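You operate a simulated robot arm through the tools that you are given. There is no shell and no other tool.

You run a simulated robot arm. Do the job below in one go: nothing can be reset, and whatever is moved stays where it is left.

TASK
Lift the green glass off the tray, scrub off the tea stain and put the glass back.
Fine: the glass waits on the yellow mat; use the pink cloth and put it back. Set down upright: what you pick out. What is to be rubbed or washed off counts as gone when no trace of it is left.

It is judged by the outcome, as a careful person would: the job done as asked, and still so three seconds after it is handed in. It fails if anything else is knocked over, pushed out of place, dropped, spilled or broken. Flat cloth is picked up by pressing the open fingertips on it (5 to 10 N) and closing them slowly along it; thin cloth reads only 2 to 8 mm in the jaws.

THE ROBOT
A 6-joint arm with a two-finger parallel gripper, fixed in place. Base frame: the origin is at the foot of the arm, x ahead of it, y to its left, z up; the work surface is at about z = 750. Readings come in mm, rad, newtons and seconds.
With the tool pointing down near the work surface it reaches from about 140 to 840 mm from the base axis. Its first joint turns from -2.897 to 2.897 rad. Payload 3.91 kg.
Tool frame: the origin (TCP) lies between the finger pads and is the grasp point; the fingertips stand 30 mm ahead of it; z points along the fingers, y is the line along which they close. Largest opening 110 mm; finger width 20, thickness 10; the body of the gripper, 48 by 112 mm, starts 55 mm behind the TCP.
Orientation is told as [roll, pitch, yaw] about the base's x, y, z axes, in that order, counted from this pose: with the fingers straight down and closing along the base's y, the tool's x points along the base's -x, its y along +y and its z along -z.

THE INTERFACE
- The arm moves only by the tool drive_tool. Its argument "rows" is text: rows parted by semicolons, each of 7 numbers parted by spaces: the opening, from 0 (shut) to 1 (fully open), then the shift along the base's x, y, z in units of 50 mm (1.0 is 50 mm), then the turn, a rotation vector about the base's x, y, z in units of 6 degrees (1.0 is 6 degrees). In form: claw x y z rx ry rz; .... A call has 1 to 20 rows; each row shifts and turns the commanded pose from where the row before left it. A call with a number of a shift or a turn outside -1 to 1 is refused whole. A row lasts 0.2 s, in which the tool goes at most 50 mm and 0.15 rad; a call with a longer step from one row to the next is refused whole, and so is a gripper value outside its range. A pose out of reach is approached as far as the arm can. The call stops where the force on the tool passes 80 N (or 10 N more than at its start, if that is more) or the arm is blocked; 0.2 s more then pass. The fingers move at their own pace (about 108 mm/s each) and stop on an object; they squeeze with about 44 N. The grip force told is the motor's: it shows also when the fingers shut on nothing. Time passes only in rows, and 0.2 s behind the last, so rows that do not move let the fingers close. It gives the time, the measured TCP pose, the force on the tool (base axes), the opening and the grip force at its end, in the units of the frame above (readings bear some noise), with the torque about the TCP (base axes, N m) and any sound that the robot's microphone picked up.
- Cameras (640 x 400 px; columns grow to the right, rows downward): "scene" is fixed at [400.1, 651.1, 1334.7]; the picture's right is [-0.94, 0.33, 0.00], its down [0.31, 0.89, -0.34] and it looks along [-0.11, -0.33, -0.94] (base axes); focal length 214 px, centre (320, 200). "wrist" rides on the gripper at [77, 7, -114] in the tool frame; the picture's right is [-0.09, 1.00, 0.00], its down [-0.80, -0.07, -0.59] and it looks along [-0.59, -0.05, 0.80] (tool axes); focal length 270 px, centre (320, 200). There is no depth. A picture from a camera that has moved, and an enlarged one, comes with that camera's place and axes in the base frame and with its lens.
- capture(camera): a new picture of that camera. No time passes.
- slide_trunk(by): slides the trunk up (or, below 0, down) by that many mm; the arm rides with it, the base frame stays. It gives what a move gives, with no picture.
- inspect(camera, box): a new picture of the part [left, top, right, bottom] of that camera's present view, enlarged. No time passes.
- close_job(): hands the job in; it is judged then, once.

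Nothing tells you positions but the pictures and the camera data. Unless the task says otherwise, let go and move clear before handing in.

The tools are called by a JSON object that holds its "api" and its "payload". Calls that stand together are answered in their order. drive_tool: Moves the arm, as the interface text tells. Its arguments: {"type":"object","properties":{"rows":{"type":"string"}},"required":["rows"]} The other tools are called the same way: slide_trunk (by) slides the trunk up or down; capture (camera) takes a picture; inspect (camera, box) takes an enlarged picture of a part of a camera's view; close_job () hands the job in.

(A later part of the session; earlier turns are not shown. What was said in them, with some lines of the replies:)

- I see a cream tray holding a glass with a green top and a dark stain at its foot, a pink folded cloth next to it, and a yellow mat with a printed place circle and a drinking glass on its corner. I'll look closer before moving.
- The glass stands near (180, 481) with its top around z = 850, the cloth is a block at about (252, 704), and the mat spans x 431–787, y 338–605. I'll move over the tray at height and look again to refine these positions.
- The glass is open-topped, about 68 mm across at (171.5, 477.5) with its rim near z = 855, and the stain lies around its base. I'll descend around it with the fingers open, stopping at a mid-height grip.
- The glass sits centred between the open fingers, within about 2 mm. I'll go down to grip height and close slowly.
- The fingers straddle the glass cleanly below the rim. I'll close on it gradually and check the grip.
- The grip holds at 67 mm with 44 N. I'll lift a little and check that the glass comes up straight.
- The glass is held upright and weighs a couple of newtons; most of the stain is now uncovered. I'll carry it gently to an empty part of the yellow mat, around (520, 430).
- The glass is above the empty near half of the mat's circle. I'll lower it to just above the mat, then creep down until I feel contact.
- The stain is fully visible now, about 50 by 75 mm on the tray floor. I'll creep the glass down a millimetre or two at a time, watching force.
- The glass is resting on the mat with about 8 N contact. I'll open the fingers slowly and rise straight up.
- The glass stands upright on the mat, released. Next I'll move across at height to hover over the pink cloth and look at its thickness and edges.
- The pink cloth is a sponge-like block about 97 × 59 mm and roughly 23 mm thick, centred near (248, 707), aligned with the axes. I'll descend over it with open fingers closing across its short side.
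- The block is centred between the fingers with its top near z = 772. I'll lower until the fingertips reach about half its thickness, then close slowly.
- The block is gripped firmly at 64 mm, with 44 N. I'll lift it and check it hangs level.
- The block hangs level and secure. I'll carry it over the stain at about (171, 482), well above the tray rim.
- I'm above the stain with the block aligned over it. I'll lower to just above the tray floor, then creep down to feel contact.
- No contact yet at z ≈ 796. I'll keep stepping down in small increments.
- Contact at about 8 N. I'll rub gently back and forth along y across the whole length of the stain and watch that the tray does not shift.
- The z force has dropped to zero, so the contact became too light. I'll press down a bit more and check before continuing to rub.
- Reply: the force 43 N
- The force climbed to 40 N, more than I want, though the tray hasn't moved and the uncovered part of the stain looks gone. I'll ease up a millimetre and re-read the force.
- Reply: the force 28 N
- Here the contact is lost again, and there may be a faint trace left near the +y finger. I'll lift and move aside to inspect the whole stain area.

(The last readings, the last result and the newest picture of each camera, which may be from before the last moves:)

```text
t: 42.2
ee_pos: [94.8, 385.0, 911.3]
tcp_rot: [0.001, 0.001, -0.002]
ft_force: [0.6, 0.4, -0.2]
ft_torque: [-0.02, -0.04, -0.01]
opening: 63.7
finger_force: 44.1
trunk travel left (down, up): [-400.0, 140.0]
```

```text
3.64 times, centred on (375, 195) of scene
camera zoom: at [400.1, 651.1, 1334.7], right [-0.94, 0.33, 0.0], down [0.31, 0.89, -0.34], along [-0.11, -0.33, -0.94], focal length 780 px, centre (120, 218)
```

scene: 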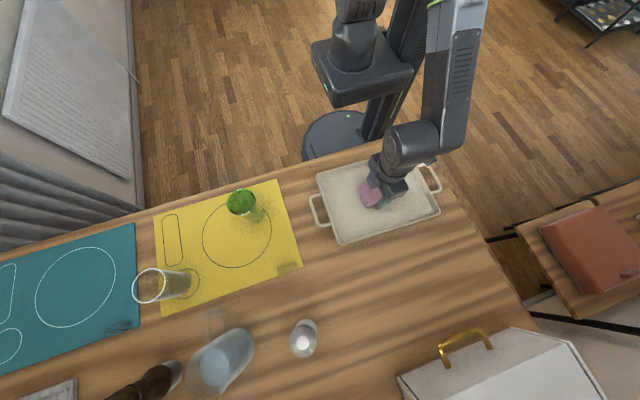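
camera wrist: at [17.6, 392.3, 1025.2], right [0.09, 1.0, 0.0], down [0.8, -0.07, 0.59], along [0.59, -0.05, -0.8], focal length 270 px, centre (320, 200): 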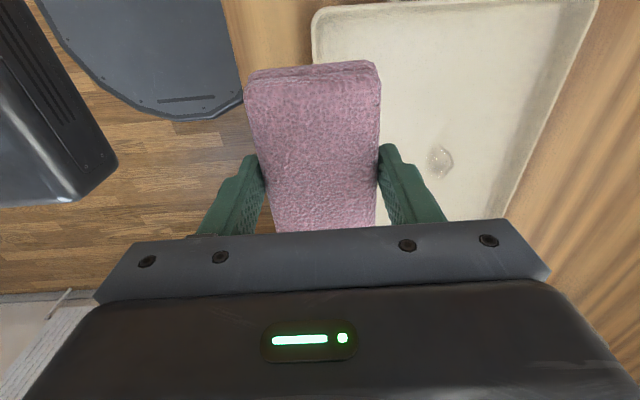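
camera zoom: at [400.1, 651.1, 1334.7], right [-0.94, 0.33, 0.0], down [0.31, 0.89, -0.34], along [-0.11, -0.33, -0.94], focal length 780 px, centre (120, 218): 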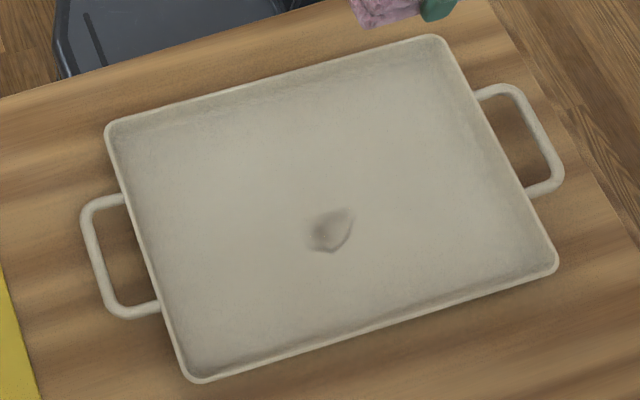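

Most of the stain is gone; a faint remnant is left around (181, 512). The tray hasn't moved. I'll go back over that spot and press lightly again.

{"api": "drive_tool", "payload": {"rows": "0.3 0.2 0.2975 0 0 0 0; 0.3 0.2 0.2975 0 0 0 0; 0.3 0.2 0.2975 0 0 0 0; 0.3 0.2 0.2975 0 0 0 0; 0.3 0.2 0.2975 0 0 0 0; 0.3 0.2 0.2975 0 0 0 0; 0.3 0.2 0.2975 0 0 0 0; 0.3 0.2 0.2975 0 0 0 0; 0.3 0 0 -0.4 0 0 0; 0.3 0 0 -0.5 0 0 0; 0.3 0 0 -0.5 0 0 0; 0.3 0 0 -0.4 0 0 0; 0.3 0 0 -0.3 0 0 0; 0.3 0 0 -0.2 0 0 0; 0.3 0 0 0 0 0 0"}}

```text
t: 45.4
ee_pos: [177.9, 505.8, 794.9]
tcp_rot: [0.0, 0.0, 0.001]
ft_force: [-1.2, 1.2, 0.4]
ft_torque: [0.0, 0.0, 0.0]
opening: 63.6
finger_force: 44.7
trunk travel left (down, up): [-400.0, 140.0]
```

{"api": "drive_tool", "payload": {"rows": "0.3 0 0 -0.04 0 0 0; 0.3 0 0 -0.02 0 0 0; 0.3 0 0 0 0 0 0"}}

```text
t: 46.2
ee_pos: [176.2, 505.7, 793.5]
tcp_rot: [-0.001, -0.002, -0.001]
ft_force: [1.0, -0.5, -0.5]
ft_torque: [0.01, -0.02, -0.03]
opening: 63.7
finger_force: 43.6
trunk travel left (down, up): [-400.0, 140.0]
```

{"api": "drive_tool", "payload": {"rows": "0.3 0 0 -0.02 0 0 0; 0.3 0 0 -0.02 0 0 0; 0.3 0 0 0 0 0 0"}}

```text
t: 47.0
ee_pos: [176.0, 506.1, 791.7]
tcp_rot: [0.0, 0.0, 0.0]
ft_force: [0.0, -0.4, 0.1]
ft_torque: [0.01, 0.02, 0.04]
opening: 63.9
finger_force: 44.1
trunk travel left (down, up): [-400.0, 140.0]
```

{"api": "drive_tool", "payload": {"rows": "0.3 0 0 -0.02 0 0 0; 0.3 0 0 0 0 0 0"}}

```text
t: 47.6
ee_pos: [175.3, 506.0, 791.6]
tcp_rot: [0.003, 0.001, 0.0]
ft_force: [2.5, 1.6, 7.5]
ft_torque: [-0.08, 0.02, 0.01]
opening: 63.6
finger_force: 43.8
trunk travel left (down, up): [-400.0, 140.0]
```

Contact at about 7.5 N. I'll rub with short strokes over the remnant.

{"api": "drive_tool", "payload": {"rows": "0.3 0 -0.2 0 0 0 0; 0.3 0 -0.2 0 0 0 0; 0.3 0 0.2 0 0 0 0; 0.3 0 0.2 0 0 0 0; 0.3 0 0.1 0 0 0 0; 0.3 0 -0.1 0 0 0 0; 0.3 0 -0.2 0 0 0 0; 0.3 0 -0.2 0 0 0 0; 0.3 0 0.2 0 0 0 0; 0.3 0 0.2 0 0 0 0"}}

```text
t: 49.8
ee_pos: [175.8, 503.7, 791.8]
tcp_rot: [0.0, 0.0, -0.004]
ft_force: [-0.3, -7.9, 17.8]
ft_torque: [-0.17, -0.07, -0.03]
opening: 63.7
finger_force: 44.2
trunk travel left (down, up): [-400.0, 140.0]
```

{"api": "drive_tool", "payload": {"rows": "0.3 0.2 0 0.006 0 0 0; 0.3 -0.2 0 0 0 0 0; 0.3 -0.2 0 0 0 0 0; 0.3 0.2 0 0 0 0 0; 0.3 0.2 -0.1 0 0 0 0; 0.3 -0.2 -0.1 0 0 0 0; 0.3 -0.2 0 0 0 0 0; 0.3 0.2 0 0 0 0 0; 0.3 0 0.2 0 0 0 0; 0.3 0 -0.2 0 0 0 0; 0.3 0 -0.2 0 0 0 0; 0.3 0 0.2 0 0 0 0; 0.3 0 0.2 0 0 0 0; 0.3 0 0.1 0 0 0 0; 0.3 0 -0.1 0 0 0 0"}}

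{"api": "inspect", "payload": {"camera": "scene", "box": [300, 140, 450, 250]}}

```text
t: 53.0
ee_pos: [174.8, 507.0, 790.9]
tcp_rot: [0.002, 0.0, 0.0]
ft_force: [0.6, 3.3, 7.4]
ft_torque: [0.03, -0.03, 0.02]
opening: 63.6
finger_force: 43.7
trunk travel left (down, up): [-400.0, 140.0]
```

```text
3.64 times, centred on (375, 195) of scene
camera zoom: at [400.1, 651.1, 1334.7], right [-0.94, 0.33, 0.0], down [0.31, 0.89, -0.34], along [-0.11, -0.33, -0.94], focal length 780 px, centre (120, 218)
```

zoom: 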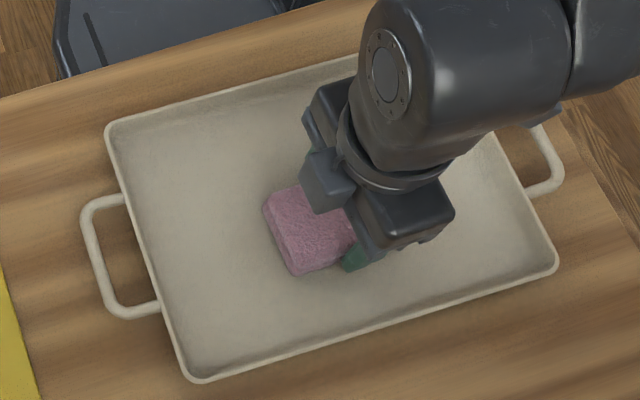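

Contact is steady at around 7 N. I'll make a full-length pass over the whole former stain, then lift and look.

{"api": "drive_tool", "payload": {"rows": "0.3 -0.05 -0.24 -0.005 0 0 0; 0.3 -0.05 -0.24 -0.005 0 0 0; 0.3 -0.05 -0.24 -0.005 0 0 0; 0.3 0 -0.24 0 0 0 0; 0.3 0 -0.24 0 0 0 0; 0.3 0.1 0 0 0 0 0; 0.3 -0.2 0 0 0 0 0; 0.3 0.1 0.24 0 0 0 0; 0.3 0 0.24 0 0 0 0; 0.3 0.05 0.24 0.005 0 0 0; 0.3 0.05 0.24 0.005 0 0 0; 0.3 0.05 0.24 0.005 0 0 0"}}

```text
t: 55.6
ee_pos: [176.2, 505.4, 791.2]
tcp_rot: [0.0, 0.001, 0.0]
ft_force: [-0.5, 0.5, -0.2]
ft_torque: [0.02, -0.03, 0.0]
opening: 63.9
finger_force: 44.1
trunk travel left (down, up): [-400.0, 140.0]
```

{"api": "drive_tool", "payload": {"rows": "0.3 0 0 0.2 0 0 0; 0.3 0 0 0.4 0 0 0; 0.3 0 0 0.6 0 0 0; 0.3 0 0 0.6 0 0 0; 0.3 -0.3 -0.5 0.4 0 0 0; 0.3 -0.4 -0.6 0.2 0 0 0; 0.3 -0.4 -0.6 0 0 0 0; 0.3 -0.4 -0.6 0 0 0 0; 0.3 0 0 0 0 0 0"}}

{"api": "capture", "payload": {"camera": "wrist"}}

{"api": "inspect", "payload": {"camera": "scene", "box": [340, 160, 420, 225]}}

{"api": "inspect", "payload": {"camera": "wrist", "box": [360, 0, 600, 230]}}

```text
t: 57.6
ee_pos: [99.8, 389.9, 914.0]
tcp_rot: [-0.001, -0.001, -0.002]
ft_force: [-0.1, -0.1, -0.4]
ft_torque: [0.03, -0.02, 0.0]
opening: 63.7
finger_force: 44.4
trunk travel left (down, up): [-400.0, 140.0]
```

```text
taken
camera wrist: at [22.6, 397.2, 1028.8], right [0.09, 1.0, 0.0], down [0.8, -0.07, 0.59], along [0.59, -0.05, -0.8], focal length 270 px, centre (320, 200)
```

wrist: 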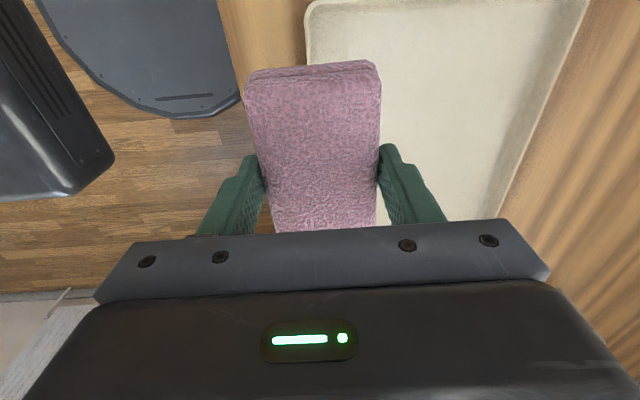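

```text
6.15 times, centred on (380, 192) of scene
camera zoom: at [400.1, 651.1, 1334.7], right [-0.94, 0.33, 0.0], down [0.31, 0.89, -0.34], along [-0.11, -0.33, -0.94], focal length 1320 px, centre (-49, 246)
```

zoom: 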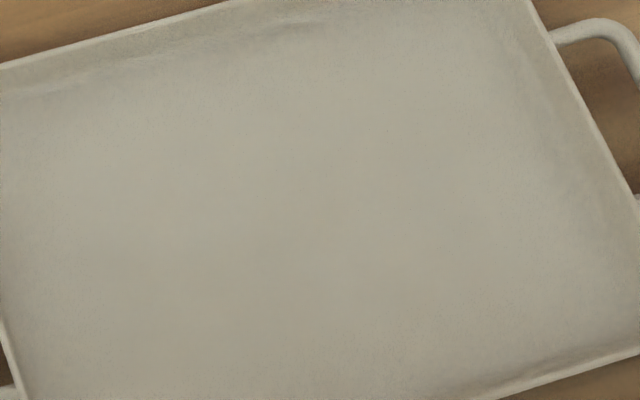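

```text
1.74 times, centred on (480, 115) of wrist
camera zoom: at [22.6, 397.2, 1028.8], right [0.09, 1.0, 0.0], down [0.8, -0.07, 0.59], along [0.59, -0.05, -0.8], focal length 470 px, centre (42, 348)
```

zoom: 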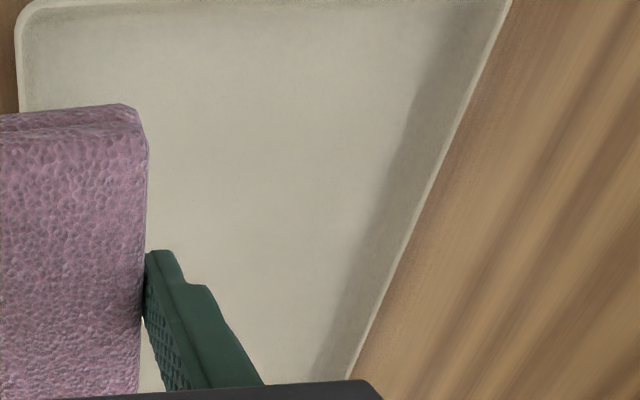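

The tray looks clean. I'll zoom tighter on the former stain area to make sure no faint trace is left.

{"api": "inspect", "payload": {"camera": "scene", "box": [356, 172, 396, 212]}}

{"api": "inspect", "payload": {"camera": "scene", "box": [310, 140, 450, 250]}}

{"api": "capture", "payload": {"camera": "scene"}}

```text
10.00 times, centred on (376, 192) of scene
camera zoom: at [400.1, 651.1, 1334.7], right [-0.94, 0.33, 0.0], down [0.31, 0.89, -0.34], along [-0.11, -0.33, -0.94], focal length 2145 px, centre (-240, 280)
```

zoom: 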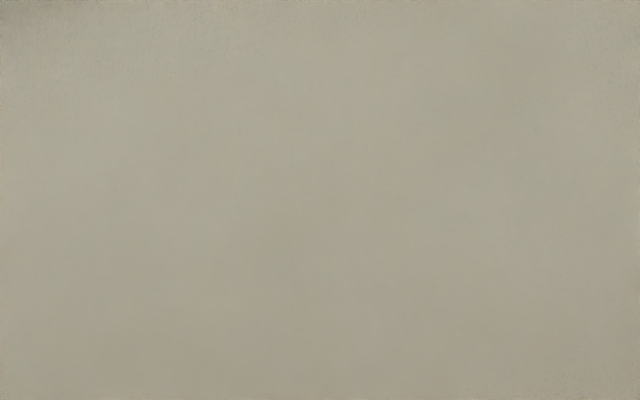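

```text
3.64 times, centred on (380, 195) of scene
camera zoom: at [400.1, 651.1, 1334.7], right [-0.94, 0.33, 0.0], down [0.31, 0.89, -0.34], along [-0.11, -0.33, -0.94], focal length 780 px, centre (102, 218)
```

zoom: 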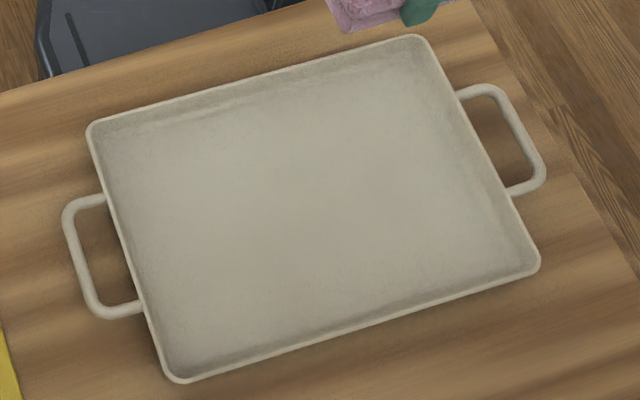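

```text
taken
```

scene: 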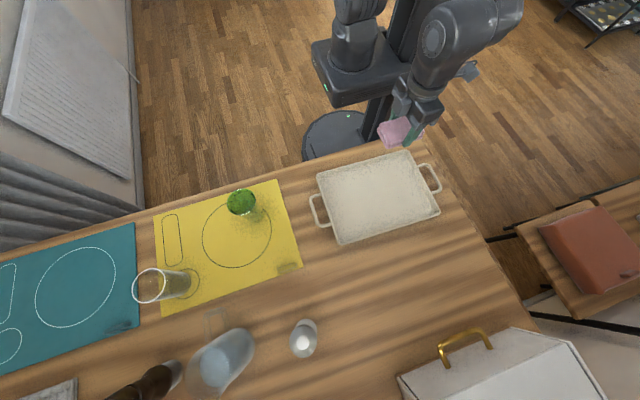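

No visible trace remains, even at 10× zoom. As insurance, since my last long pass lost contact, I'll do one more set of full-length strokes with firm light pressure.

{"api": "drive_tool", "payload": {"rows": "0.3 0.1775 0.2725 0 0 0 0; 0.3 0.1775 0.2725 0 0 0 0; 0.3 0.1775 0.2725 0 0 0 0; 0.3 0.1775 0.2725 0 0 0 0; 0.3 0.1775 0.2725 0 0 0 0; 0.3 0.1775 0.2725 0 0 0 0; 0.3 0.1775 0.2725 0 0 0 0; 0.3 0.1775 0.2725 0 0 0 0; 0.3 0 0 -0.4 0 0 0; 0.3 0 0 -0.5 0 0 0; 0.3 0 0 -0.5 0 0 0; 0.3 0 0 -0.4 0 0 0; 0.3 0 0 -0.3 0 0 0; 0.3 0 0 -0.2 0 0 0; 0.3 0 0 -0.04 0 0 0; 0.3 0 0 -0.03 0 0 0; 0.3 0 0 -0.02 0 0 0; 0.3 0 0 0 0 0 0"}}

```text
t: 61.4
ee_pos: [171.8, 500.4, 791.4]
tcp_rot: [0.0, 0.001, 0.0]
ft_force: [-0.6, 0.5, 0.0]
ft_torque: [-0.04, 0.02, 0.0]
opening: 63.7
finger_force: 44.3
trunk travel left (down, up): [-400.0, 140.0]
```

{"api": "drive_tool", "payload": {"rows": "0.3 0 0 -0.015 0 0 0; 0.3 0 0 0 0 0 0"}}

```text
t: 62.0
ee_pos: [170.7, 500.9, 792.0]
tcp_rot: [0.001, 0.001, 0.0]
ft_force: [-0.2, -1.7, 7.3]
ft_torque: [-0.12, 0.03, 0.0]
opening: 63.5
finger_force: 43.6
trunk travel left (down, up): [-400.0, 140.0]
```

Contact at about 7 N. Now the full-length strokes.

{"api": "drive_tool", "payload": {"rows": "0.3 0 -0.2 -0.004 0 0 0; 0.3 0 -0.2 -0.004 0 0 0; 0.3 0 -0.2 -0.004 0 0 0; 0.3 0 -0.2 -0.004 0 0 0; 0.3 0 -0.2 0 0 0 0; 0.3 0 -0.2 0 0 0 0; 0.3 0 0 0 0 0 0"}}

```text
t: 63.6
ee_pos: [170.4, 440.1, 789.8]
tcp_rot: [0.005, -0.001, -0.001]
ft_force: [-0.3, 12.4, 36.3]
ft_torque: [-0.03, 0.1, -0.01]
opening: 63.8
finger_force: 43.8
trunk travel left (down, up): [-400.0, 140.0]
```

That end presses harder at 36 N, so I'll ease off and stroke back, watching that the tray stays put.

{"api": "drive_tool", "payload": {"rows": "0.3 0 0 0.025 0 0 0; 0.3 0 0.2 0 0 0 0; 0.3 0 0.2 0 0 0 0; 0.3 0 0.2 0 0 0 0; 0.3 0 0 0 0 0 0"}}

{"api": "inspect", "payload": {"camera": "scene", "box": [310, 140, 450, 250]}}

```text
t: 64.8
ee_pos: [170.6, 468.7, 791.0]
tcp_rot: [0.001, 0.002, -0.002]
ft_force: [-0.1, -4.7, 8.7]
ft_torque: [-0.24, -0.02, -0.01]
opening: 63.6
finger_force: 43.9
trunk travel left (down, up): [-400.0, 140.0]
```

```text
3.64 times, centred on (380, 195) of scene
camera zoom: at [400.1, 651.1, 1334.7], right [-0.94, 0.33, 0.0], down [0.31, 0.89, -0.34], along [-0.11, -0.33, -0.94], focal length 780 px, centre (102, 218)
```

zoom: 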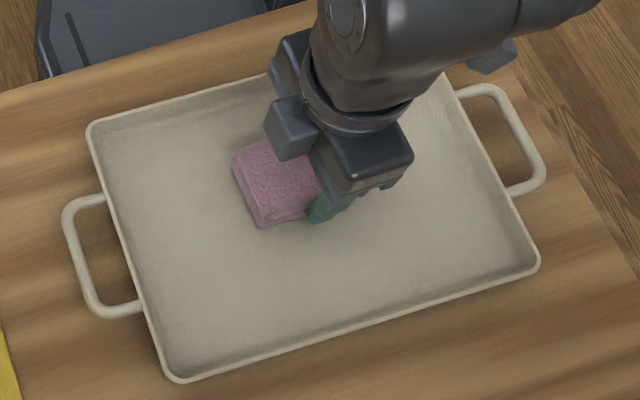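

Force is a good 9 N and the tray is in place. A few more strokes over the middle and the far end.

{"api": "drive_tool", "payload": {"rows": "0.3 0 0.2 0 0 0 0; 0.3 0 0.2 0 0 0 0; 0.3 0 0.2 0 0 0 0; 0.3 0.1 0.1 0 0 0 0; 0.3 -0.2 0 0 0 0 0; 0.3 0.1 -0.2 0 0 0 0; 0.3 0 -0.2 0 0 0 0; 0.3 0 -0.2 0 0 0 0; 0.3 0 -0.2 0 0 0 0; 0.3 0.1 0 0 0 0 0; 0.3 -0.2 0 0 0 0 0; 0.3 0.1 0.2 0 0 0 0; 0.3 0 0.2 0 0 0 0; 0.3 0 0.2 0 0 0 0; 0.3 0 0.2 0 0 0 0"}}

```text
t: 68.0
ee_pos: [172.5, 505.1, 790.0]
tcp_rot: [-0.001, 0.001, 0.0]
ft_force: [-0.7, -0.1, 0.3]
ft_torque: [-0.02, 0.02, -0.01]
opening: 63.5
finger_force: 43.8
trunk travel left (down, up): [-400.0, 140.0]
```

{"api": "drive_tool", "payload": {"rows": "0.3 0 0 -0.016 0 0 0; 0.3 0 0 0 0 0 0"}}

```text
t: 68.6
ee_pos: [172.7, 504.7, 791.2]
tcp_rot: [0.003, 0.0, 0.0]
ft_force: [1.5, 0.1, 6.9]
ft_torque: [-0.16, -0.03, 0.02]
opening: 63.8
finger_force: 44.2
trunk travel left (down, up): [-400.0, 140.0]
```

Back to about 7 N near the far end, where the remnant was. I'll finish with short strokes there and then lift away.

{"api": "drive_tool", "payload": {"rows": "0.3 0 0.1 0 0 0 0; 0.3 0 -0.2 0 0 0 0; 0.3 0 -0.2 0 0 0 0; 0.3 0 0.2 0 0 0 0; 0.3 0 0.2 0 0 0 0; 0.3 0.2 0 0 0 0 0; 0.3 -0.2 0 0 0 0 0; 0.3 -0.2 0 0 0 0 0; 0.3 0.2 0 0 0 0 0; 0.3 0 -0.2 0 0 0 0; 0.3 0 -0.2 0 0 0 0; 0.3 0 0.2 0 0 0 0; 0.3 0 0.1 0 0 0 0; 0.3 0 0 0 0 0 0"}}

```text
t: 71.6
ee_pos: [171.0, 502.7, 791.6]
tcp_rot: [0.001, -0.001, -0.002]
ft_force: [0.3, -2.1, 4.7]
ft_torque: [-0.01, -0.04, 0.01]
opening: 63.6
finger_force: 44.1
trunk travel left (down, up): [-400.0, 140.0]
```

The scrub is finished. I'll lift, inspect, and carry the cloth back toward its original place at (249.6, 707).

{"api": "drive_tool", "payload": {"rows": "0.3 0 0 0.2 0 0 0; 0.3 0 0 0.4 0 0 0; 0.3 0 0 0.5 0 0 0; 0.3 0 0 0.5 0 0 0; 0.3 0.1194 0.3111 0 0 0 0; 0.3 0.1194 0.3111 0 0 0 0; 0.3 0.1194 0.3111 0 0 0 0; 0.3 0.1194 0.3111 0 0 0 0; 0.3 0.1194 0.3111 0 0 0 0; 0.3 0.1194 0.3111 0 0 0 0; 0.3 0.1194 0.3111 0 0 0 0; 0.3 0.1194 0.3111 0 0 0 0; 0.3 0.1194 0.3111 0 0 0 0; 0.3 0.1194 0.3111 0 0 0 0; 0.3 0.1194 0.3111 0 0 0 0; 0.3 0.1194 0.3111 0 0 0 0; 0.3 0.1194 0.3111 0 0 0 0; 0.3 0 0 0 0 0 0"}}

{"api": "capture", "payload": {"camera": "wrist"}}

{"api": "inspect", "payload": {"camera": "scene", "box": [310, 140, 450, 250]}}

{"api": "inspect", "payload": {"camera": "scene", "box": [340, 160, 420, 225]}}

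```text
t: 75.4
ee_pos: [251.3, 711.1, 873.8]
tcp_rot: [0.0, 0.0, 0.0]
ft_force: [0.1, -0.7, -0.1]
ft_torque: [-0.02, 0.06, 0.02]
opening: 64.0
finger_force: 44.5
trunk travel left (down, up): [-400.0, 140.0]
```

```text
taken
camera wrist: at [173.8, 716.8, 986.9], right [0.09, 1.0, 0.0], down [0.8, -0.07, 0.59], along [0.59, -0.05, -0.8], focal length 270 px, centre (320, 200)
```

wrist: 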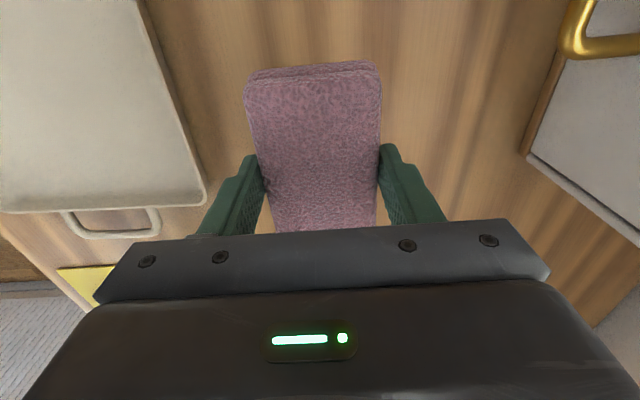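

```text
3.64 times, centred on (380, 195) of scene
camera zoom: at [400.1, 651.1, 1334.7], right [-0.94, 0.33, 0.0], down [0.31, 0.89, -0.34], along [-0.11, -0.33, -0.94], focal length 780 px, centre (102, 218)
```

zoom: 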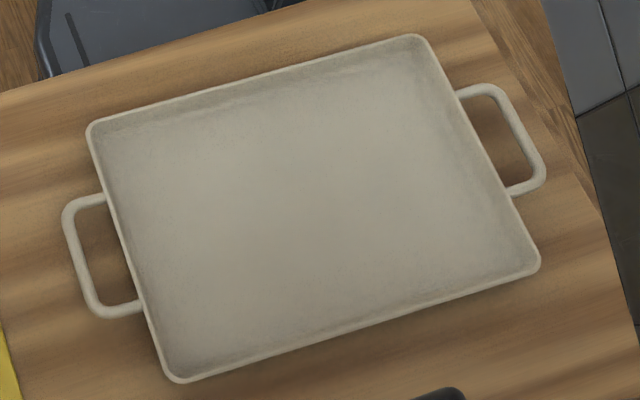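

```text
6.15 times, centred on (380, 192) of scene
camera zoom: at [400.1, 651.1, 1334.7], right [-0.94, 0.33, 0.0], down [0.31, 0.89, -0.34], along [-0.11, -0.33, -0.94], focal length 1320 px, centre (-49, 246)
```

zoom: 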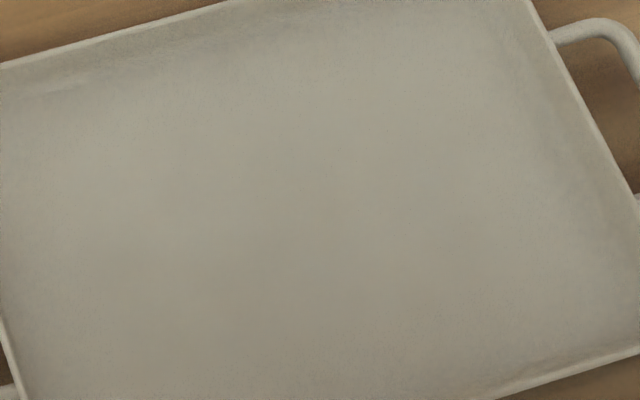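

The tray is spotless and unmoved. I'll correct a few millimetres to match the cloth's original spot and lower it to just above the table.

{"api": "drive_tool", "payload": {"rows": "0.3 -0.03 -0.05 -0.2 0 0 0; 0.3 0 0 -0.4 0 0 0; 0.3 0 0 -0.4 0 0 0; 0.3 0 0 -0.3 0 0 0; 0.3 0 0 -0.16 0 0 0; 0.3 0 0 -0.08 0 0 0; 0.3 0 0 0 0 0 0"}}

{"api": "capture", "payload": {"camera": "wrist"}}

```text
t: 77.0
ee_pos: [248.2, 704.8, 793.7]
tcp_rot: [0.001, 0.0, 0.002]
ft_force: [-0.3, -0.5, -0.8]
ft_torque: [0.02, -0.02, 0.02]
opening: 63.6
finger_force: 43.5
trunk travel left (down, up): [-400.0, 140.0]
```

```text
taken
camera wrist: at [170.8, 711.5, 907.3], right [0.09, 1.0, 0.0], down [0.8, -0.07, 0.59], along [0.59, -0.05, -0.8], focal length 270 px, centre (320, 200)
```

wrist: 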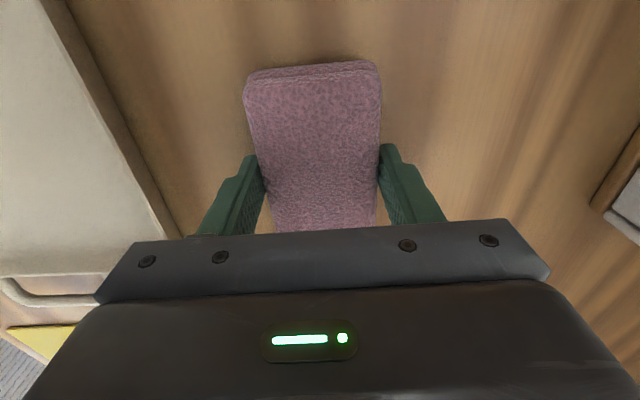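

{"api": "drive_tool", "payload": {"rows": "0.3 0.02 0.04 -0.04 0 0 0; 0.3 0 0 -0.03 0 0 0; 0.3 0 0 0 0 0 0"}}

```text
t: 77.8
ee_pos: [249.9, 706.4, 789.3]
tcp_rot: [0.001, 0.0, -0.001]
ft_force: [-0.1, 0.3, -0.1]
ft_torque: [0.0, 0.0, -0.03]
opening: 63.6
finger_force: 44.0
trunk travel left (down, up): [-400.0, 140.0]
```

{"api": "drive_tool", "payload": {"rows": "0.3 0 0 -0.02 0 0 0; 0.3 0 0 0 0 0 0"}}

```text
t: 78.4
ee_pos: [249.8, 706.8, 788.8]
tcp_rot: [0.001, -0.001, -0.001]
ft_force: [-0.6, 0.5, -0.7]
ft_torque: [-0.02, -0.01, 0.01]
opening: 63.6
finger_force: 44.4
trunk travel left (down, up): [-400.0, 140.0]
```

{"api": "drive_tool", "payload": {"rows": "0.3 0 0 -0.02 0 0 0; 0.3 0 0 0 0 0 0"}}

```text
t: 79.0
ee_pos: [248.8, 706.9, 789.2]
tcp_rot: [0.001, 0.002, 0.001]
ft_force: [0.3, -0.8, -0.4]
ft_torque: [0.0, 0.01, -0.04]
opening: 64.0
finger_force: 43.8
trunk travel left (down, up): [-400.0, 140.0]
```

{"api": "drive_tool", "payload": {"rows": "0.3 0 0 -0.02 0 0 0; 0.3 0 0 0 0 0 0"}}

```text
t: 79.6
ee_pos: [248.7, 706.7, 788.5]
tcp_rot: [0.001, 0.001, -0.001]
ft_force: [0.5, -0.1, -0.4]
ft_torque: [-0.01, -0.02, -0.01]
opening: 63.8
finger_force: 44.0
trunk travel left (down, up): [-400.0, 140.0]
```

{"api": "drive_tool", "payload": {"rows": "0.3 0 0 -0.02 0 0 0; 0.3 0 0 0 0 0 0"}}

```text
t: 80.2
ee_pos: [247.4, 707.0, 786.0]
tcp_rot: [0.002, 0.0, 0.0]
ft_force: [-0.3, 0.3, 2.7]
ft_torque: [-0.11, 0.06, -0.04]
opening: 63.7
finger_force: 44.5
trunk travel left (down, up): [-400.0, 140.0]
```

The cloth is touching the table at its original place. I'll open the fingers slowly and rise clear.

{"api": "drive_tool", "payload": {"rows": "0.56 0 0 0 0 0 0; 0.6 0 0 0 0 0 0; 0.65 0 0 0 0 0 0; 0.75 0 0 0 0 0 0; 0.9 0 0 0 0 0 0; 1 0 0 0 0 0 0; 1 0 0 0 0 0 0; 1 0 0 0.2 0 0 0; 1 0 0 0.4 0 0 0; 1 0 0 0.6 0 0 0; 1 0 0 0.8 0 0 0; 1 0 0 0.8 0 0 0; 1 0 0 0.6 0 0 0; 1 0 0 0 0 0 0"}}

{"api": "capture", "payload": {"camera": "wrist"}}

{"api": "capture", "payload": {"camera": "scene"}}

```text
t: 83.2
ee_pos: [244.0, 706.6, 956.5]
tcp_rot: [-0.001, 0.0, 0.001]
ft_force: [0.6, 0.8, -0.2]
ft_torque: [-0.01, -0.01, 0.02]
opening: 110.1
finger_force: 0.1
trunk travel left (down, up): [-400.0, 140.0]
```

```text
taken
camera wrist: at [168.0, 714.0, 1070.1], right [0.09, 1.0, 0.0], down [0.8, -0.07, 0.59], along [0.59, -0.05, -0.8], focal length 270 px, centre (320, 200)
```

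wrist: 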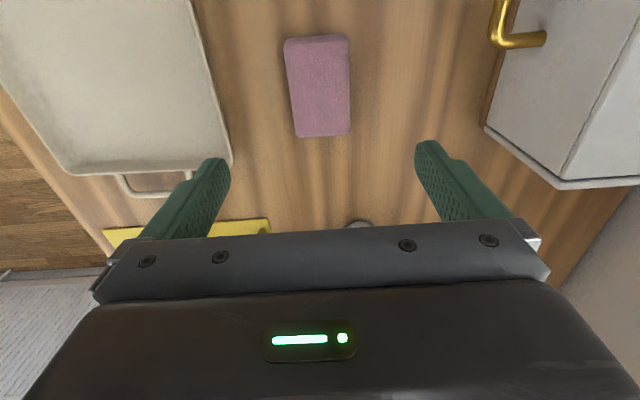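

```text
taken
```

scene: 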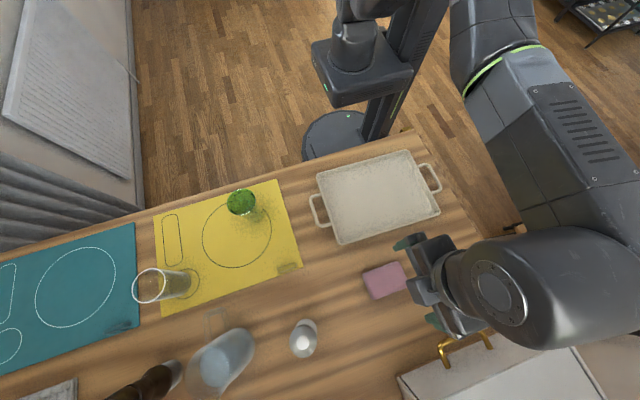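

The cloth is back on its spot, lying flat. Now I'll return at height to above the glass on the mat.

{"api": "drive_tool", "payload": {"rows": "1 0.272 -0.277 0 0 0 0; 1 0.272 -0.277 0 0 0 0; 1 0.272 -0.277 0 0 0 0; 1 0.272 -0.277 0 0 0 0; 1 0.272 -0.277 0 0 0 0; 1 0.272 -0.277 0 0 0 0; 1 0.272 -0.277 0 0 0 0; 1 0.272 -0.277 0 0 0 0; 1 0.272 -0.277 0 0 0 0; 1 0.272 -0.277 0 0 0 0; 1 0.272 -0.277 0 0 0 0; 1 0.272 -0.277 0 0 0 0; 1 0.272 -0.277 0 0 0 0; 1 0.272 -0.277 0 0 0 0; 1 0.272 -0.277 0 0 0 0; 1 0.272 -0.277 0 0 0 0; 1 0.272 -0.277 0 0 0 0; 1 0.272 -0.277 0 0 0 0; 1 0.272 -0.277 0 0 0 0; 1 0.272 -0.277 0 0 0 0"}}

{"api": "inspect", "payload": {"camera": "wrist", "box": [200, 0, 440, 200]}}

{"api": "inspect", "payload": {"camera": "scene", "box": [330, 220, 450, 320]}}

```text
t: 87.4
ee_pos: [524.1, 427.8, 956.0]
tcp_rot: [0.0, 0.002, -0.002]
ft_force: [0.5, 0.3, -0.1]
ft_torque: [0.01, 0.0, 0.01]
opening: 109.8
finger_force: 0.0
trunk travel left (down, up): [-400.0, 140.0]
```

```text
2.00 times, centred on (320, 100) of wrist
camera zoom: at [446.5, 435.0, 1070.3], right [0.09, 1.0, 0.0], down [0.8, -0.07, 0.59], along [0.59, -0.05, -0.8], focal length 541 px, centre (320, 400)
```

zoom: 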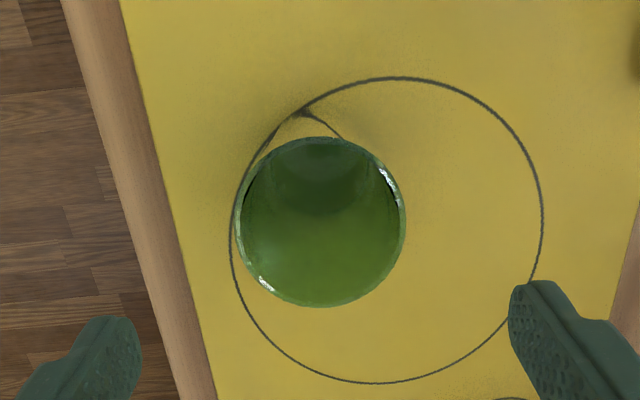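

```text
4.00 times, centred on (390, 270) of scene
camera zoom: at [400.1, 651.1, 1334.7], right [-0.94, 0.33, 0.0], down [0.31, 0.89, -0.34], along [-0.11, -0.33, -0.94], focal length 858 px, centre (40, -80)
```

zoom: 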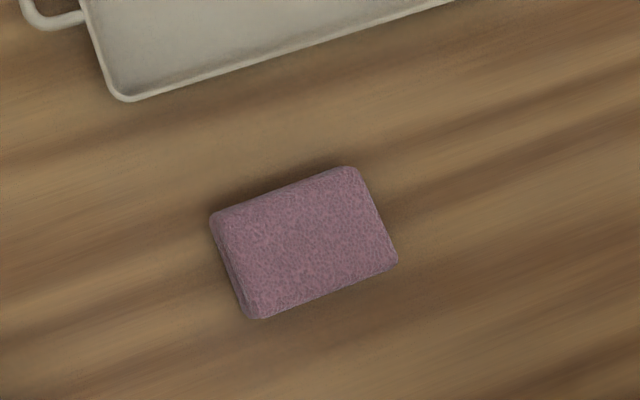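

The glass stands at about (517.5, 429), upright as left. I'll shift a few mm and descend to the same grip height.

{"api": "drive_tool", "payload": {"rows": "1 -0.06 0.01 -0.3 0 0 0; 1 -0.06 0.01 -0.4 0 0 0; 1 0 0 -0.4 0 0 0; 1 0 0 -0.3 0 0 0; 1 0 0 -0.2 0 0 0; 1 0 0 0 0 0 0"}}

{"api": "capture", "payload": {"camera": "wrist"}}

```text
t: 88.8
ee_pos: [514.8, 429.7, 875.7]
tcp_rot: [0.0, 0.0, 0.002]
ft_force: [0.0, 0.2, 0.6]
ft_torque: [0.0, 0.01, 0.01]
opening: 109.8
finger_force: 0.0
trunk travel left (down, up): [-400.0, 140.0]
```

```text
taken
camera wrist: at [438.2, 436.8, 990.0], right [0.09, 1.0, 0.0], down [0.8, -0.07, 0.59], along [0.59, -0.05, -0.8], focal length 270 px, centre (320, 200)
```

wrist: 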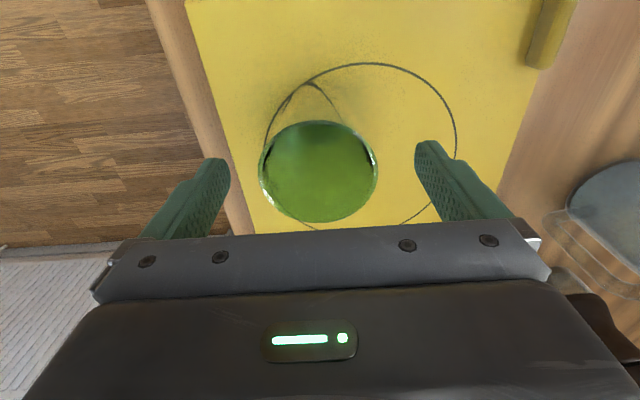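

{"api": "drive_tool", "payload": {"rows": "1 0.04 0 -0.3 0 0 0; 1 0 0 -0.3 0 0 0; 1 0 0 -0.3 0 0 0; 1 0 0 -0.2 0 0 0; 1 0 0 -0.1 0 0 0; 1 0 0 0 0 0 0"}}

{"api": "capture", "payload": {"camera": "wrist"}}

```text
t: 90.2
ee_pos: [517.5, 431.2, 815.9]
tcp_rot: [0.001, 0.0, -0.001]
ft_force: [-0.6, -0.3, -0.3]
ft_torque: [0.01, 0.02, -0.01]
opening: 110.0
finger_force: 0.0
trunk travel left (down, up): [-400.0, 140.0]
```

```text
taken
camera wrist: at [439.6, 437.3, 930.4], right [0.09, 1.0, 0.0], down [0.8, -0.07, 0.59], along [0.59, -0.05, -0.8], focal length 270 px, centre (320, 200)
```

wrist: 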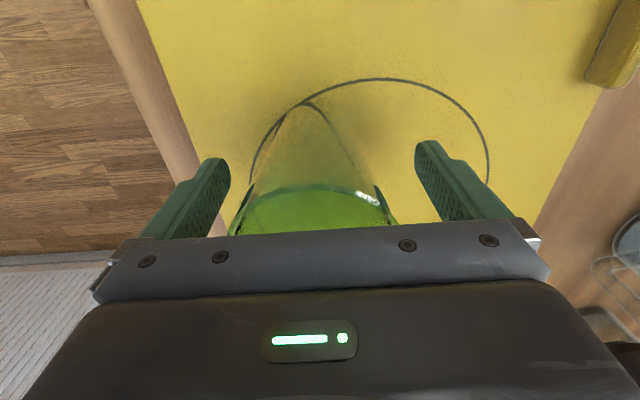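

The glass is about 3 mm toward −y relative to the fingers' centre, so I'll shift to centre and then close slowly.

{"api": "drive_tool", "payload": {"rows": "1 0 -0.06 0 0 0 0; 0.85 0 0 0 0 0 0; 0.75 0 0 0 0 0 0; 0.68 0 0 0 0 0 0; 0.63 0 0 0 0 0 0; 0.58 0 0 0 0 0 0; 0.53 0 0 0 0 0 0; 0.48 0 0 0 0 0 0; 0.4 0 0 0 0 0 0; 0.4 0 0 0 0 0 0"}}

{"api": "capture", "payload": {"camera": "wrist"}}

```text
t: 92.4
ee_pos: [517.9, 426.6, 816.0]
tcp_rot: [0.0, 0.0, -0.001]
ft_force: [-0.2, 1.0, 1.8]
ft_torque: [-0.05, -0.04, 0.05]
opening: 67.1
finger_force: 44.1
trunk travel left (down, up): [-400.0, 140.0]
```

```text
taken
camera wrist: at [440.3, 434.1, 930.6], right [0.09, 1.0, 0.0], down [0.8, -0.07, 0.59], along [0.59, -0.05, -0.8], focal length 270 px, centre (320, 200)
```

wrist: 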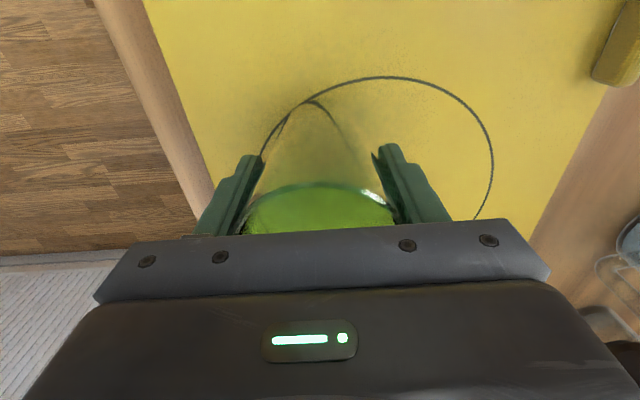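

The glass is gripped at the same width as before. I'll lift it 60 mm and check it, then carry it back to the tray.

{"api": "drive_tool", "payload": {"rows": "0.4 0 0 0.1 0 0 0; 0.4 0 0 0.2 0 0 0; 0.4 0 0 0.3 0 0 0; 0.4 0 0 0.4 0 0 0; 0.4 0 0 0.2 0 0 0; 0.4 0 0 0 0 0 0"}}

{"api": "capture", "payload": {"camera": "wrist"}}

```text
t: 93.8
ee_pos: [518.4, 427.1, 876.8]
tcp_rot: [0.001, -0.001, 0.0]
ft_force: [0.2, 0.4, -2.2]
ft_torque: [0.03, -0.01, 0.02]
opening: 66.9
finger_force: 44.2
trunk travel left (down, up): [-400.0, 140.0]
```

```text
taken
camera wrist: at [441.4, 433.9, 989.5], right [0.09, 1.0, 0.0], down [0.8, -0.07, 0.59], along [0.59, -0.05, -0.8], focal length 270 px, centre (320, 200)
```

wrist: 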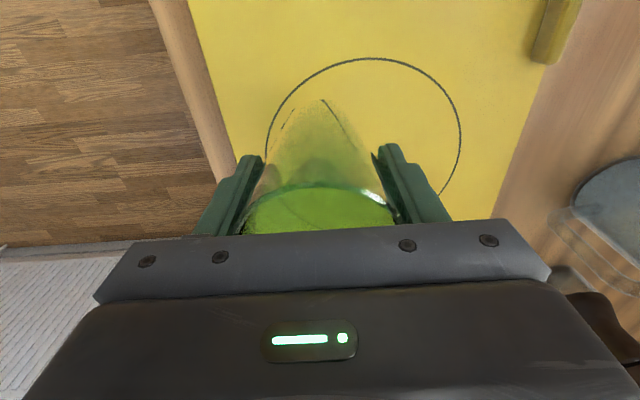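

The glass is lifted cleanly and upright. Now the gentle carry back over the tray to its original spot.

{"api": "drive_tool", "payload": {"rows": "0.4 -0.1 0.0505 0 0 0 0; 0.4 -0.2 0.0505 0 0 0 0; 0.4 -0.3 0.0505 0 0 0 0; 0.4 -0.409 0.0505 0 0 0 0; 0.4 -0.409 0.0505 0 0 0 0; 0.4 -0.409 0.0505 0 0 0 0; 0.4 -0.409 0.0505 0 0 0 0; 0.4 -0.409 0.0505 0 0 0 0; 0.4 -0.409 0.0505 0 0 0 0; 0.4 -0.409 0.0505 0 0 0 0; 0.4 -0.409 0.0505 0 0 0 0; 0.4 -0.409 0.0505 0 0 0 0; 0.4 -0.409 0.0505 0 0 0 0; 0.4 -0.409 0.0505 0 0 0 0; 0.4 -0.409 0.0505 0 0 0 0; 0.4 -0.409 0.0505 0 0 0 0; 0.4 -0.409 0.0505 0 0 0 0; 0.4 -0.3 0.0505 0 0 0 0; 0.4 -0.2 0.0505 0 0 0 0; 0.4 -0.1 0.0505 0 0 0 0"}}

{"api": "capture", "payload": {"camera": "wrist"}}

{"api": "inspect", "payload": {"camera": "scene", "box": [310, 120, 450, 250]}}

```text
t: 98.0
ee_pos: [169.2, 478.1, 876.5]
tcp_rot: [0.001, -0.001, -0.001]
ft_force: [0.8, -0.3, -2.0]
ft_torque: [0.01, 0.0, -0.01]
opening: 67.0
finger_force: 44.3
trunk travel left (down, up): [-400.0, 140.0]
```

```text
taken
camera wrist: at [92.9, 484.1, 990.8], right [0.09, 1.0, 0.0], down [0.8, -0.07, 0.59], along [0.59, -0.05, -0.8], focal length 270 px, centre (320, 200)
```

wrist: 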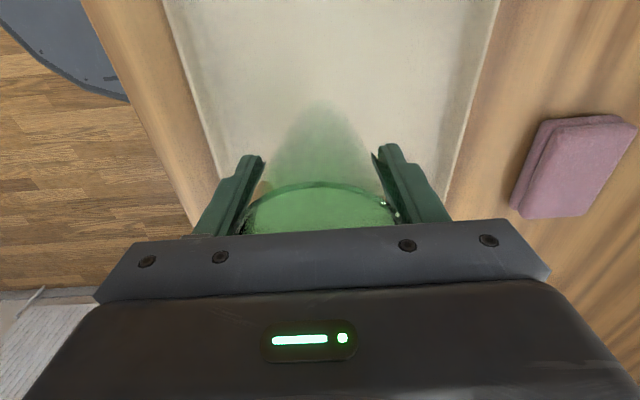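

```text
3.08 times, centred on (380, 185) of scene
camera zoom: at [400.1, 651.1, 1334.7], right [-0.94, 0.33, 0.0], down [0.31, 0.89, -0.34], along [-0.11, -0.33, -0.94], focal length 660 px, centre (135, 246)
```

zoom: 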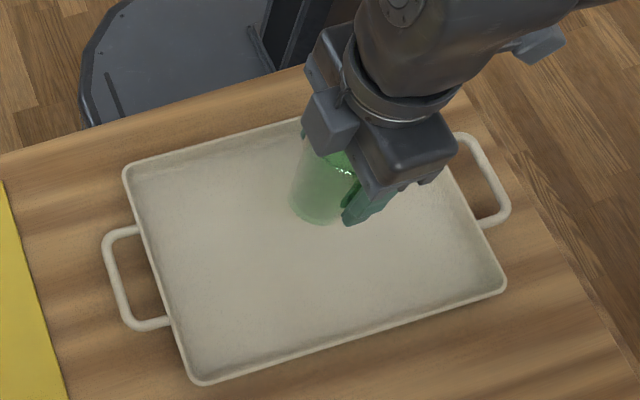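

The glass hangs upright over its original spot on the clean tray. I'll lower it close to the floor, then creep to contact.

{"api": "drive_tool", "payload": {"rows": "0.4 0.03 0 -0.2 0 0 0; 0.4 0 0 -0.3 0 0 0; 0.4 0 0 -0.3 0 0 0; 0.4 0 0 -0.2 0 0 0; 0.4 0 0 -0.1 0 0 0; 0.4 0 0 -0.06 0 0 0; 0.4 0 0 0 0 0 0"}}

```text
t: 99.6
ee_pos: [172.7, 478.1, 818.9]
tcp_rot: [-0.002, -0.001, 0.0]
ft_force: [-0.5, -0.2, -2.3]
ft_torque: [-0.01, 0.01, 0.0]
opening: 67.2
finger_force: 44.1
trunk travel left (down, up): [-400.0, 140.0]
```

{"api": "drive_tool", "payload": {"rows": "0.4 0 0 -0.02 0 0 0; 0.4 0 0 0 0 0 0"}}

```text
t: 100.2
ee_pos: [171.0, 478.2, 817.8]
tcp_rot: [0.0, 0.001, -0.001]
ft_force: [0.2, 0.7, -2.2]
ft_torque: [0.0, 0.03, 0.01]
opening: 67.1
finger_force: 44.3
trunk travel left (down, up): [-400.0, 140.0]
```

{"api": "drive_tool", "payload": {"rows": "0.4 0 0 -0.02 0 0 0; 0.4 0 0 0 0 0 0"}}

```text
t: 100.8
ee_pos: [172.3, 477.6, 815.5]
tcp_rot: [0.0, 0.0, 0.0]
ft_force: [-0.6, 0.6, -2.1]
ft_torque: [-0.03, 0.0, 0.03]
opening: 67.0
finger_force: 44.1
trunk travel left (down, up): [-400.0, 140.0]
```

{"api": "drive_tool", "payload": {"rows": "0.4 0 0 -0.02 0 0 0; 0.4 0 0 0 0 0 0"}}

```text
t: 101.4
ee_pos: [172.7, 477.2, 816.5]
tcp_rot: [0.002, 0.0, -0.001]
ft_force: [-0.1, 1.7, 8.2]
ft_torque: [-0.14, 0.07, -0.04]
opening: 67.3
finger_force: 44.4
trunk travel left (down, up): [-400.0, 140.0]
```

The glass has touched the tray floor, reading about 8 N. I'll release it slowly and rise straight up.

{"api": "drive_tool", "payload": {"rows": "0.58 0 0 0.01 0 0 0; 0.62 0 0 0 0 0 0; 0.68 0 0 0 0 0 0; 0.8 0 0 0 0 0 0; 1 0 0 0 0 0 0; 1 0 0 0 0 0 0; 1 0 0 0.2 0 0 0; 1 0 0 0.4 0 0 0; 1 0 0 0.6 0 0 0; 1 0 0 0.8 0 0 0; 1 0 0 0.8 0 0 0; 1 0 0 0.8 0 0 0; 1 -0.5 -0.5 0.5 0 0 0; 1 -0.5 -0.5 0 0 0 0; 1 -0.5 -0.5 0 0 0 0; 1 0 0 0 0 0 0"}}

{"api": "capture", "payload": {"camera": "wrist"}}

{"api": "capture", "payload": {"camera": "scene"}}

{"api": "inspect", "payload": {"camera": "scene", "box": [300, 130, 460, 310]}}

```text
t: 104.8
ee_pos: [100.1, 402.3, 1022.4]
tcp_rot: [0.0, -0.001, 0.0]
ft_force: [-0.9, -0.5, 0.6]
ft_torque: [0.0, 0.01, -0.03]
opening: 110.1
finger_force: 0.1
trunk travel left (down, up): [-400.0, 140.0]
```

```text
taken
camera wrist: at [22.1, 408.9, 1136.0], right [0.09, 1.0, 0.0], down [0.8, -0.07, 0.59], along [0.59, -0.05, -0.8], focal length 270 px, centre (320, 200)
```

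wrist: 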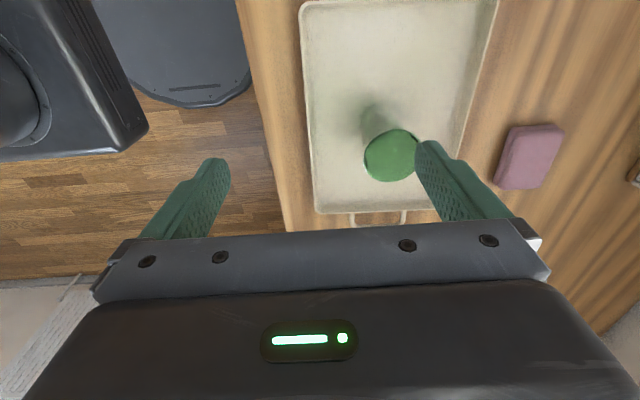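

```text
taken
```

scene: 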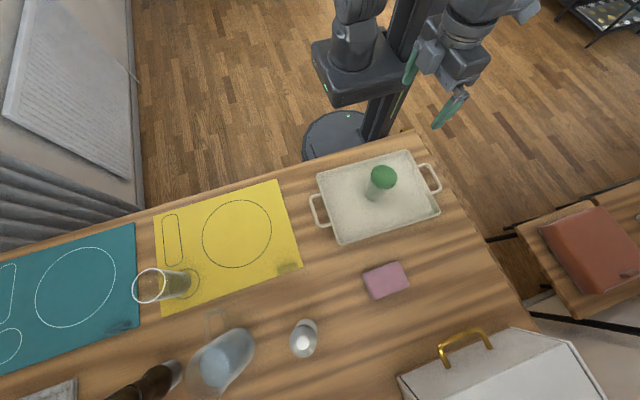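

```text
2.22 times, centred on (380, 220) of scene
camera zoom: at [400.1, 651.1, 1334.7], right [-0.94, 0.33, 0.0], down [0.31, 0.89, -0.34], along [-0.11, -0.33, -0.94], focal length 477 px, centre (187, 156)
```

zoom: 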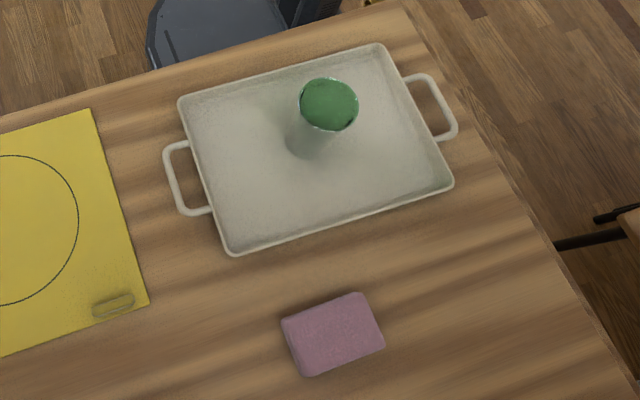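

Everything looks just as at the start, minus the stain: glass upright in its place, cloth on its spot, tray unmoved. One last close look at the tray around the glass and at the mat.

{"api": "inspect", "payload": {"camera": "wrist", "box": [290, 0, 510, 220]}}

{"api": "inspect", "payload": {"camera": "scene", "box": [340, 150, 420, 220]}}

{"api": "inspect", "payload": {"camera": "scene", "box": [120, 160, 340, 320]}}

```text
1.82 times, centred on (400, 110) of wrist
camera zoom: at [22.1, 408.9, 1136.0], right [0.09, 1.0, 0.0], down [0.8, -0.07, 0.59], along [0.59, -0.05, -0.8], focal length 491 px, centre (174, 364)
```

zoom: 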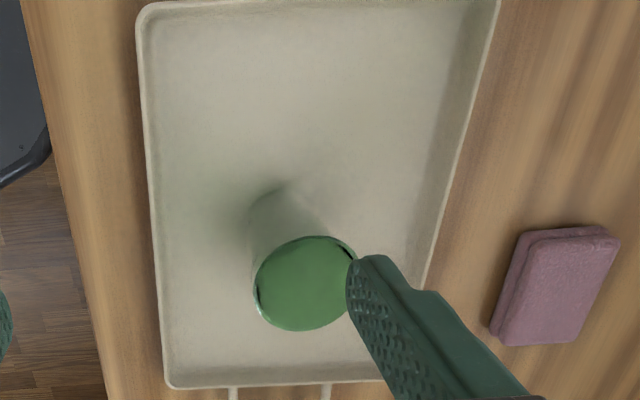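

```text
5.71 times, centred on (380, 185) of scene
camera zoom: at [400.1, 651.1, 1334.7], right [-0.94, 0.33, 0.0], down [0.31, 0.89, -0.34], along [-0.11, -0.33, -0.94], focal length 1226 px, centre (-23, 286)
```

zoom: 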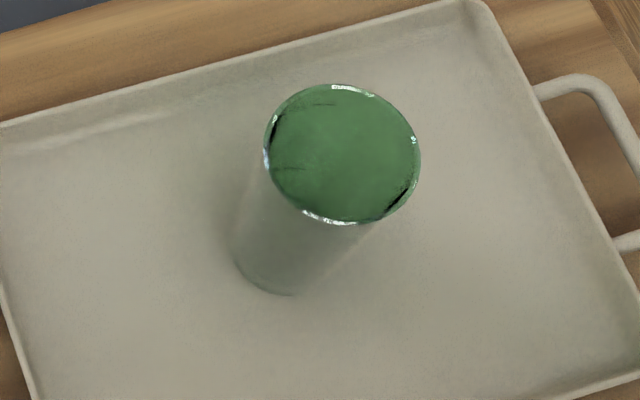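

```text
2.50 times, centred on (230, 240) of scene
camera zoom: at [400.1, 651.1, 1334.7], right [-0.94, 0.33, 0.0], down [0.31, 0.89, -0.34], along [-0.11, -0.33, -0.94], focal length 536 px, centre (545, 100)
```

zoom: 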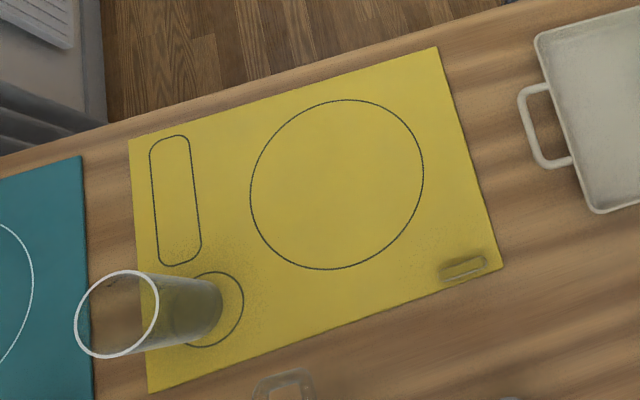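

The tray shows no trace of the stain, only the glass's soft shadow. The glass is upright, the cloth is back in its place, the mat is clean and the gripper is open and clear, so I'm handing the job in.

{"api": "close_job", "payload": {}}

```text
The job is handed in.
```

The tea stain is off the tray, and the green glass is back upright where it stood. I checked the tray with both cameras at close zoom and saw no trace of the stain.

- **Glass:** it waited on the yellow mat while I scrubbed. I lowered it onto both the mat and the tray by feel, with about 8 N of contact each time.
- **Cloth:** I scrubbed with the pink cloth and put it back in its original spot, lying flat.
- **Pressure:** the force briefly reached about 40 N near the ends of two strokes, and I eased off each time. The tray did not move.
- **Surroundings:** the tray, the mat and the objects around them look just as they did at the start. The gripper is open and clear of everything.
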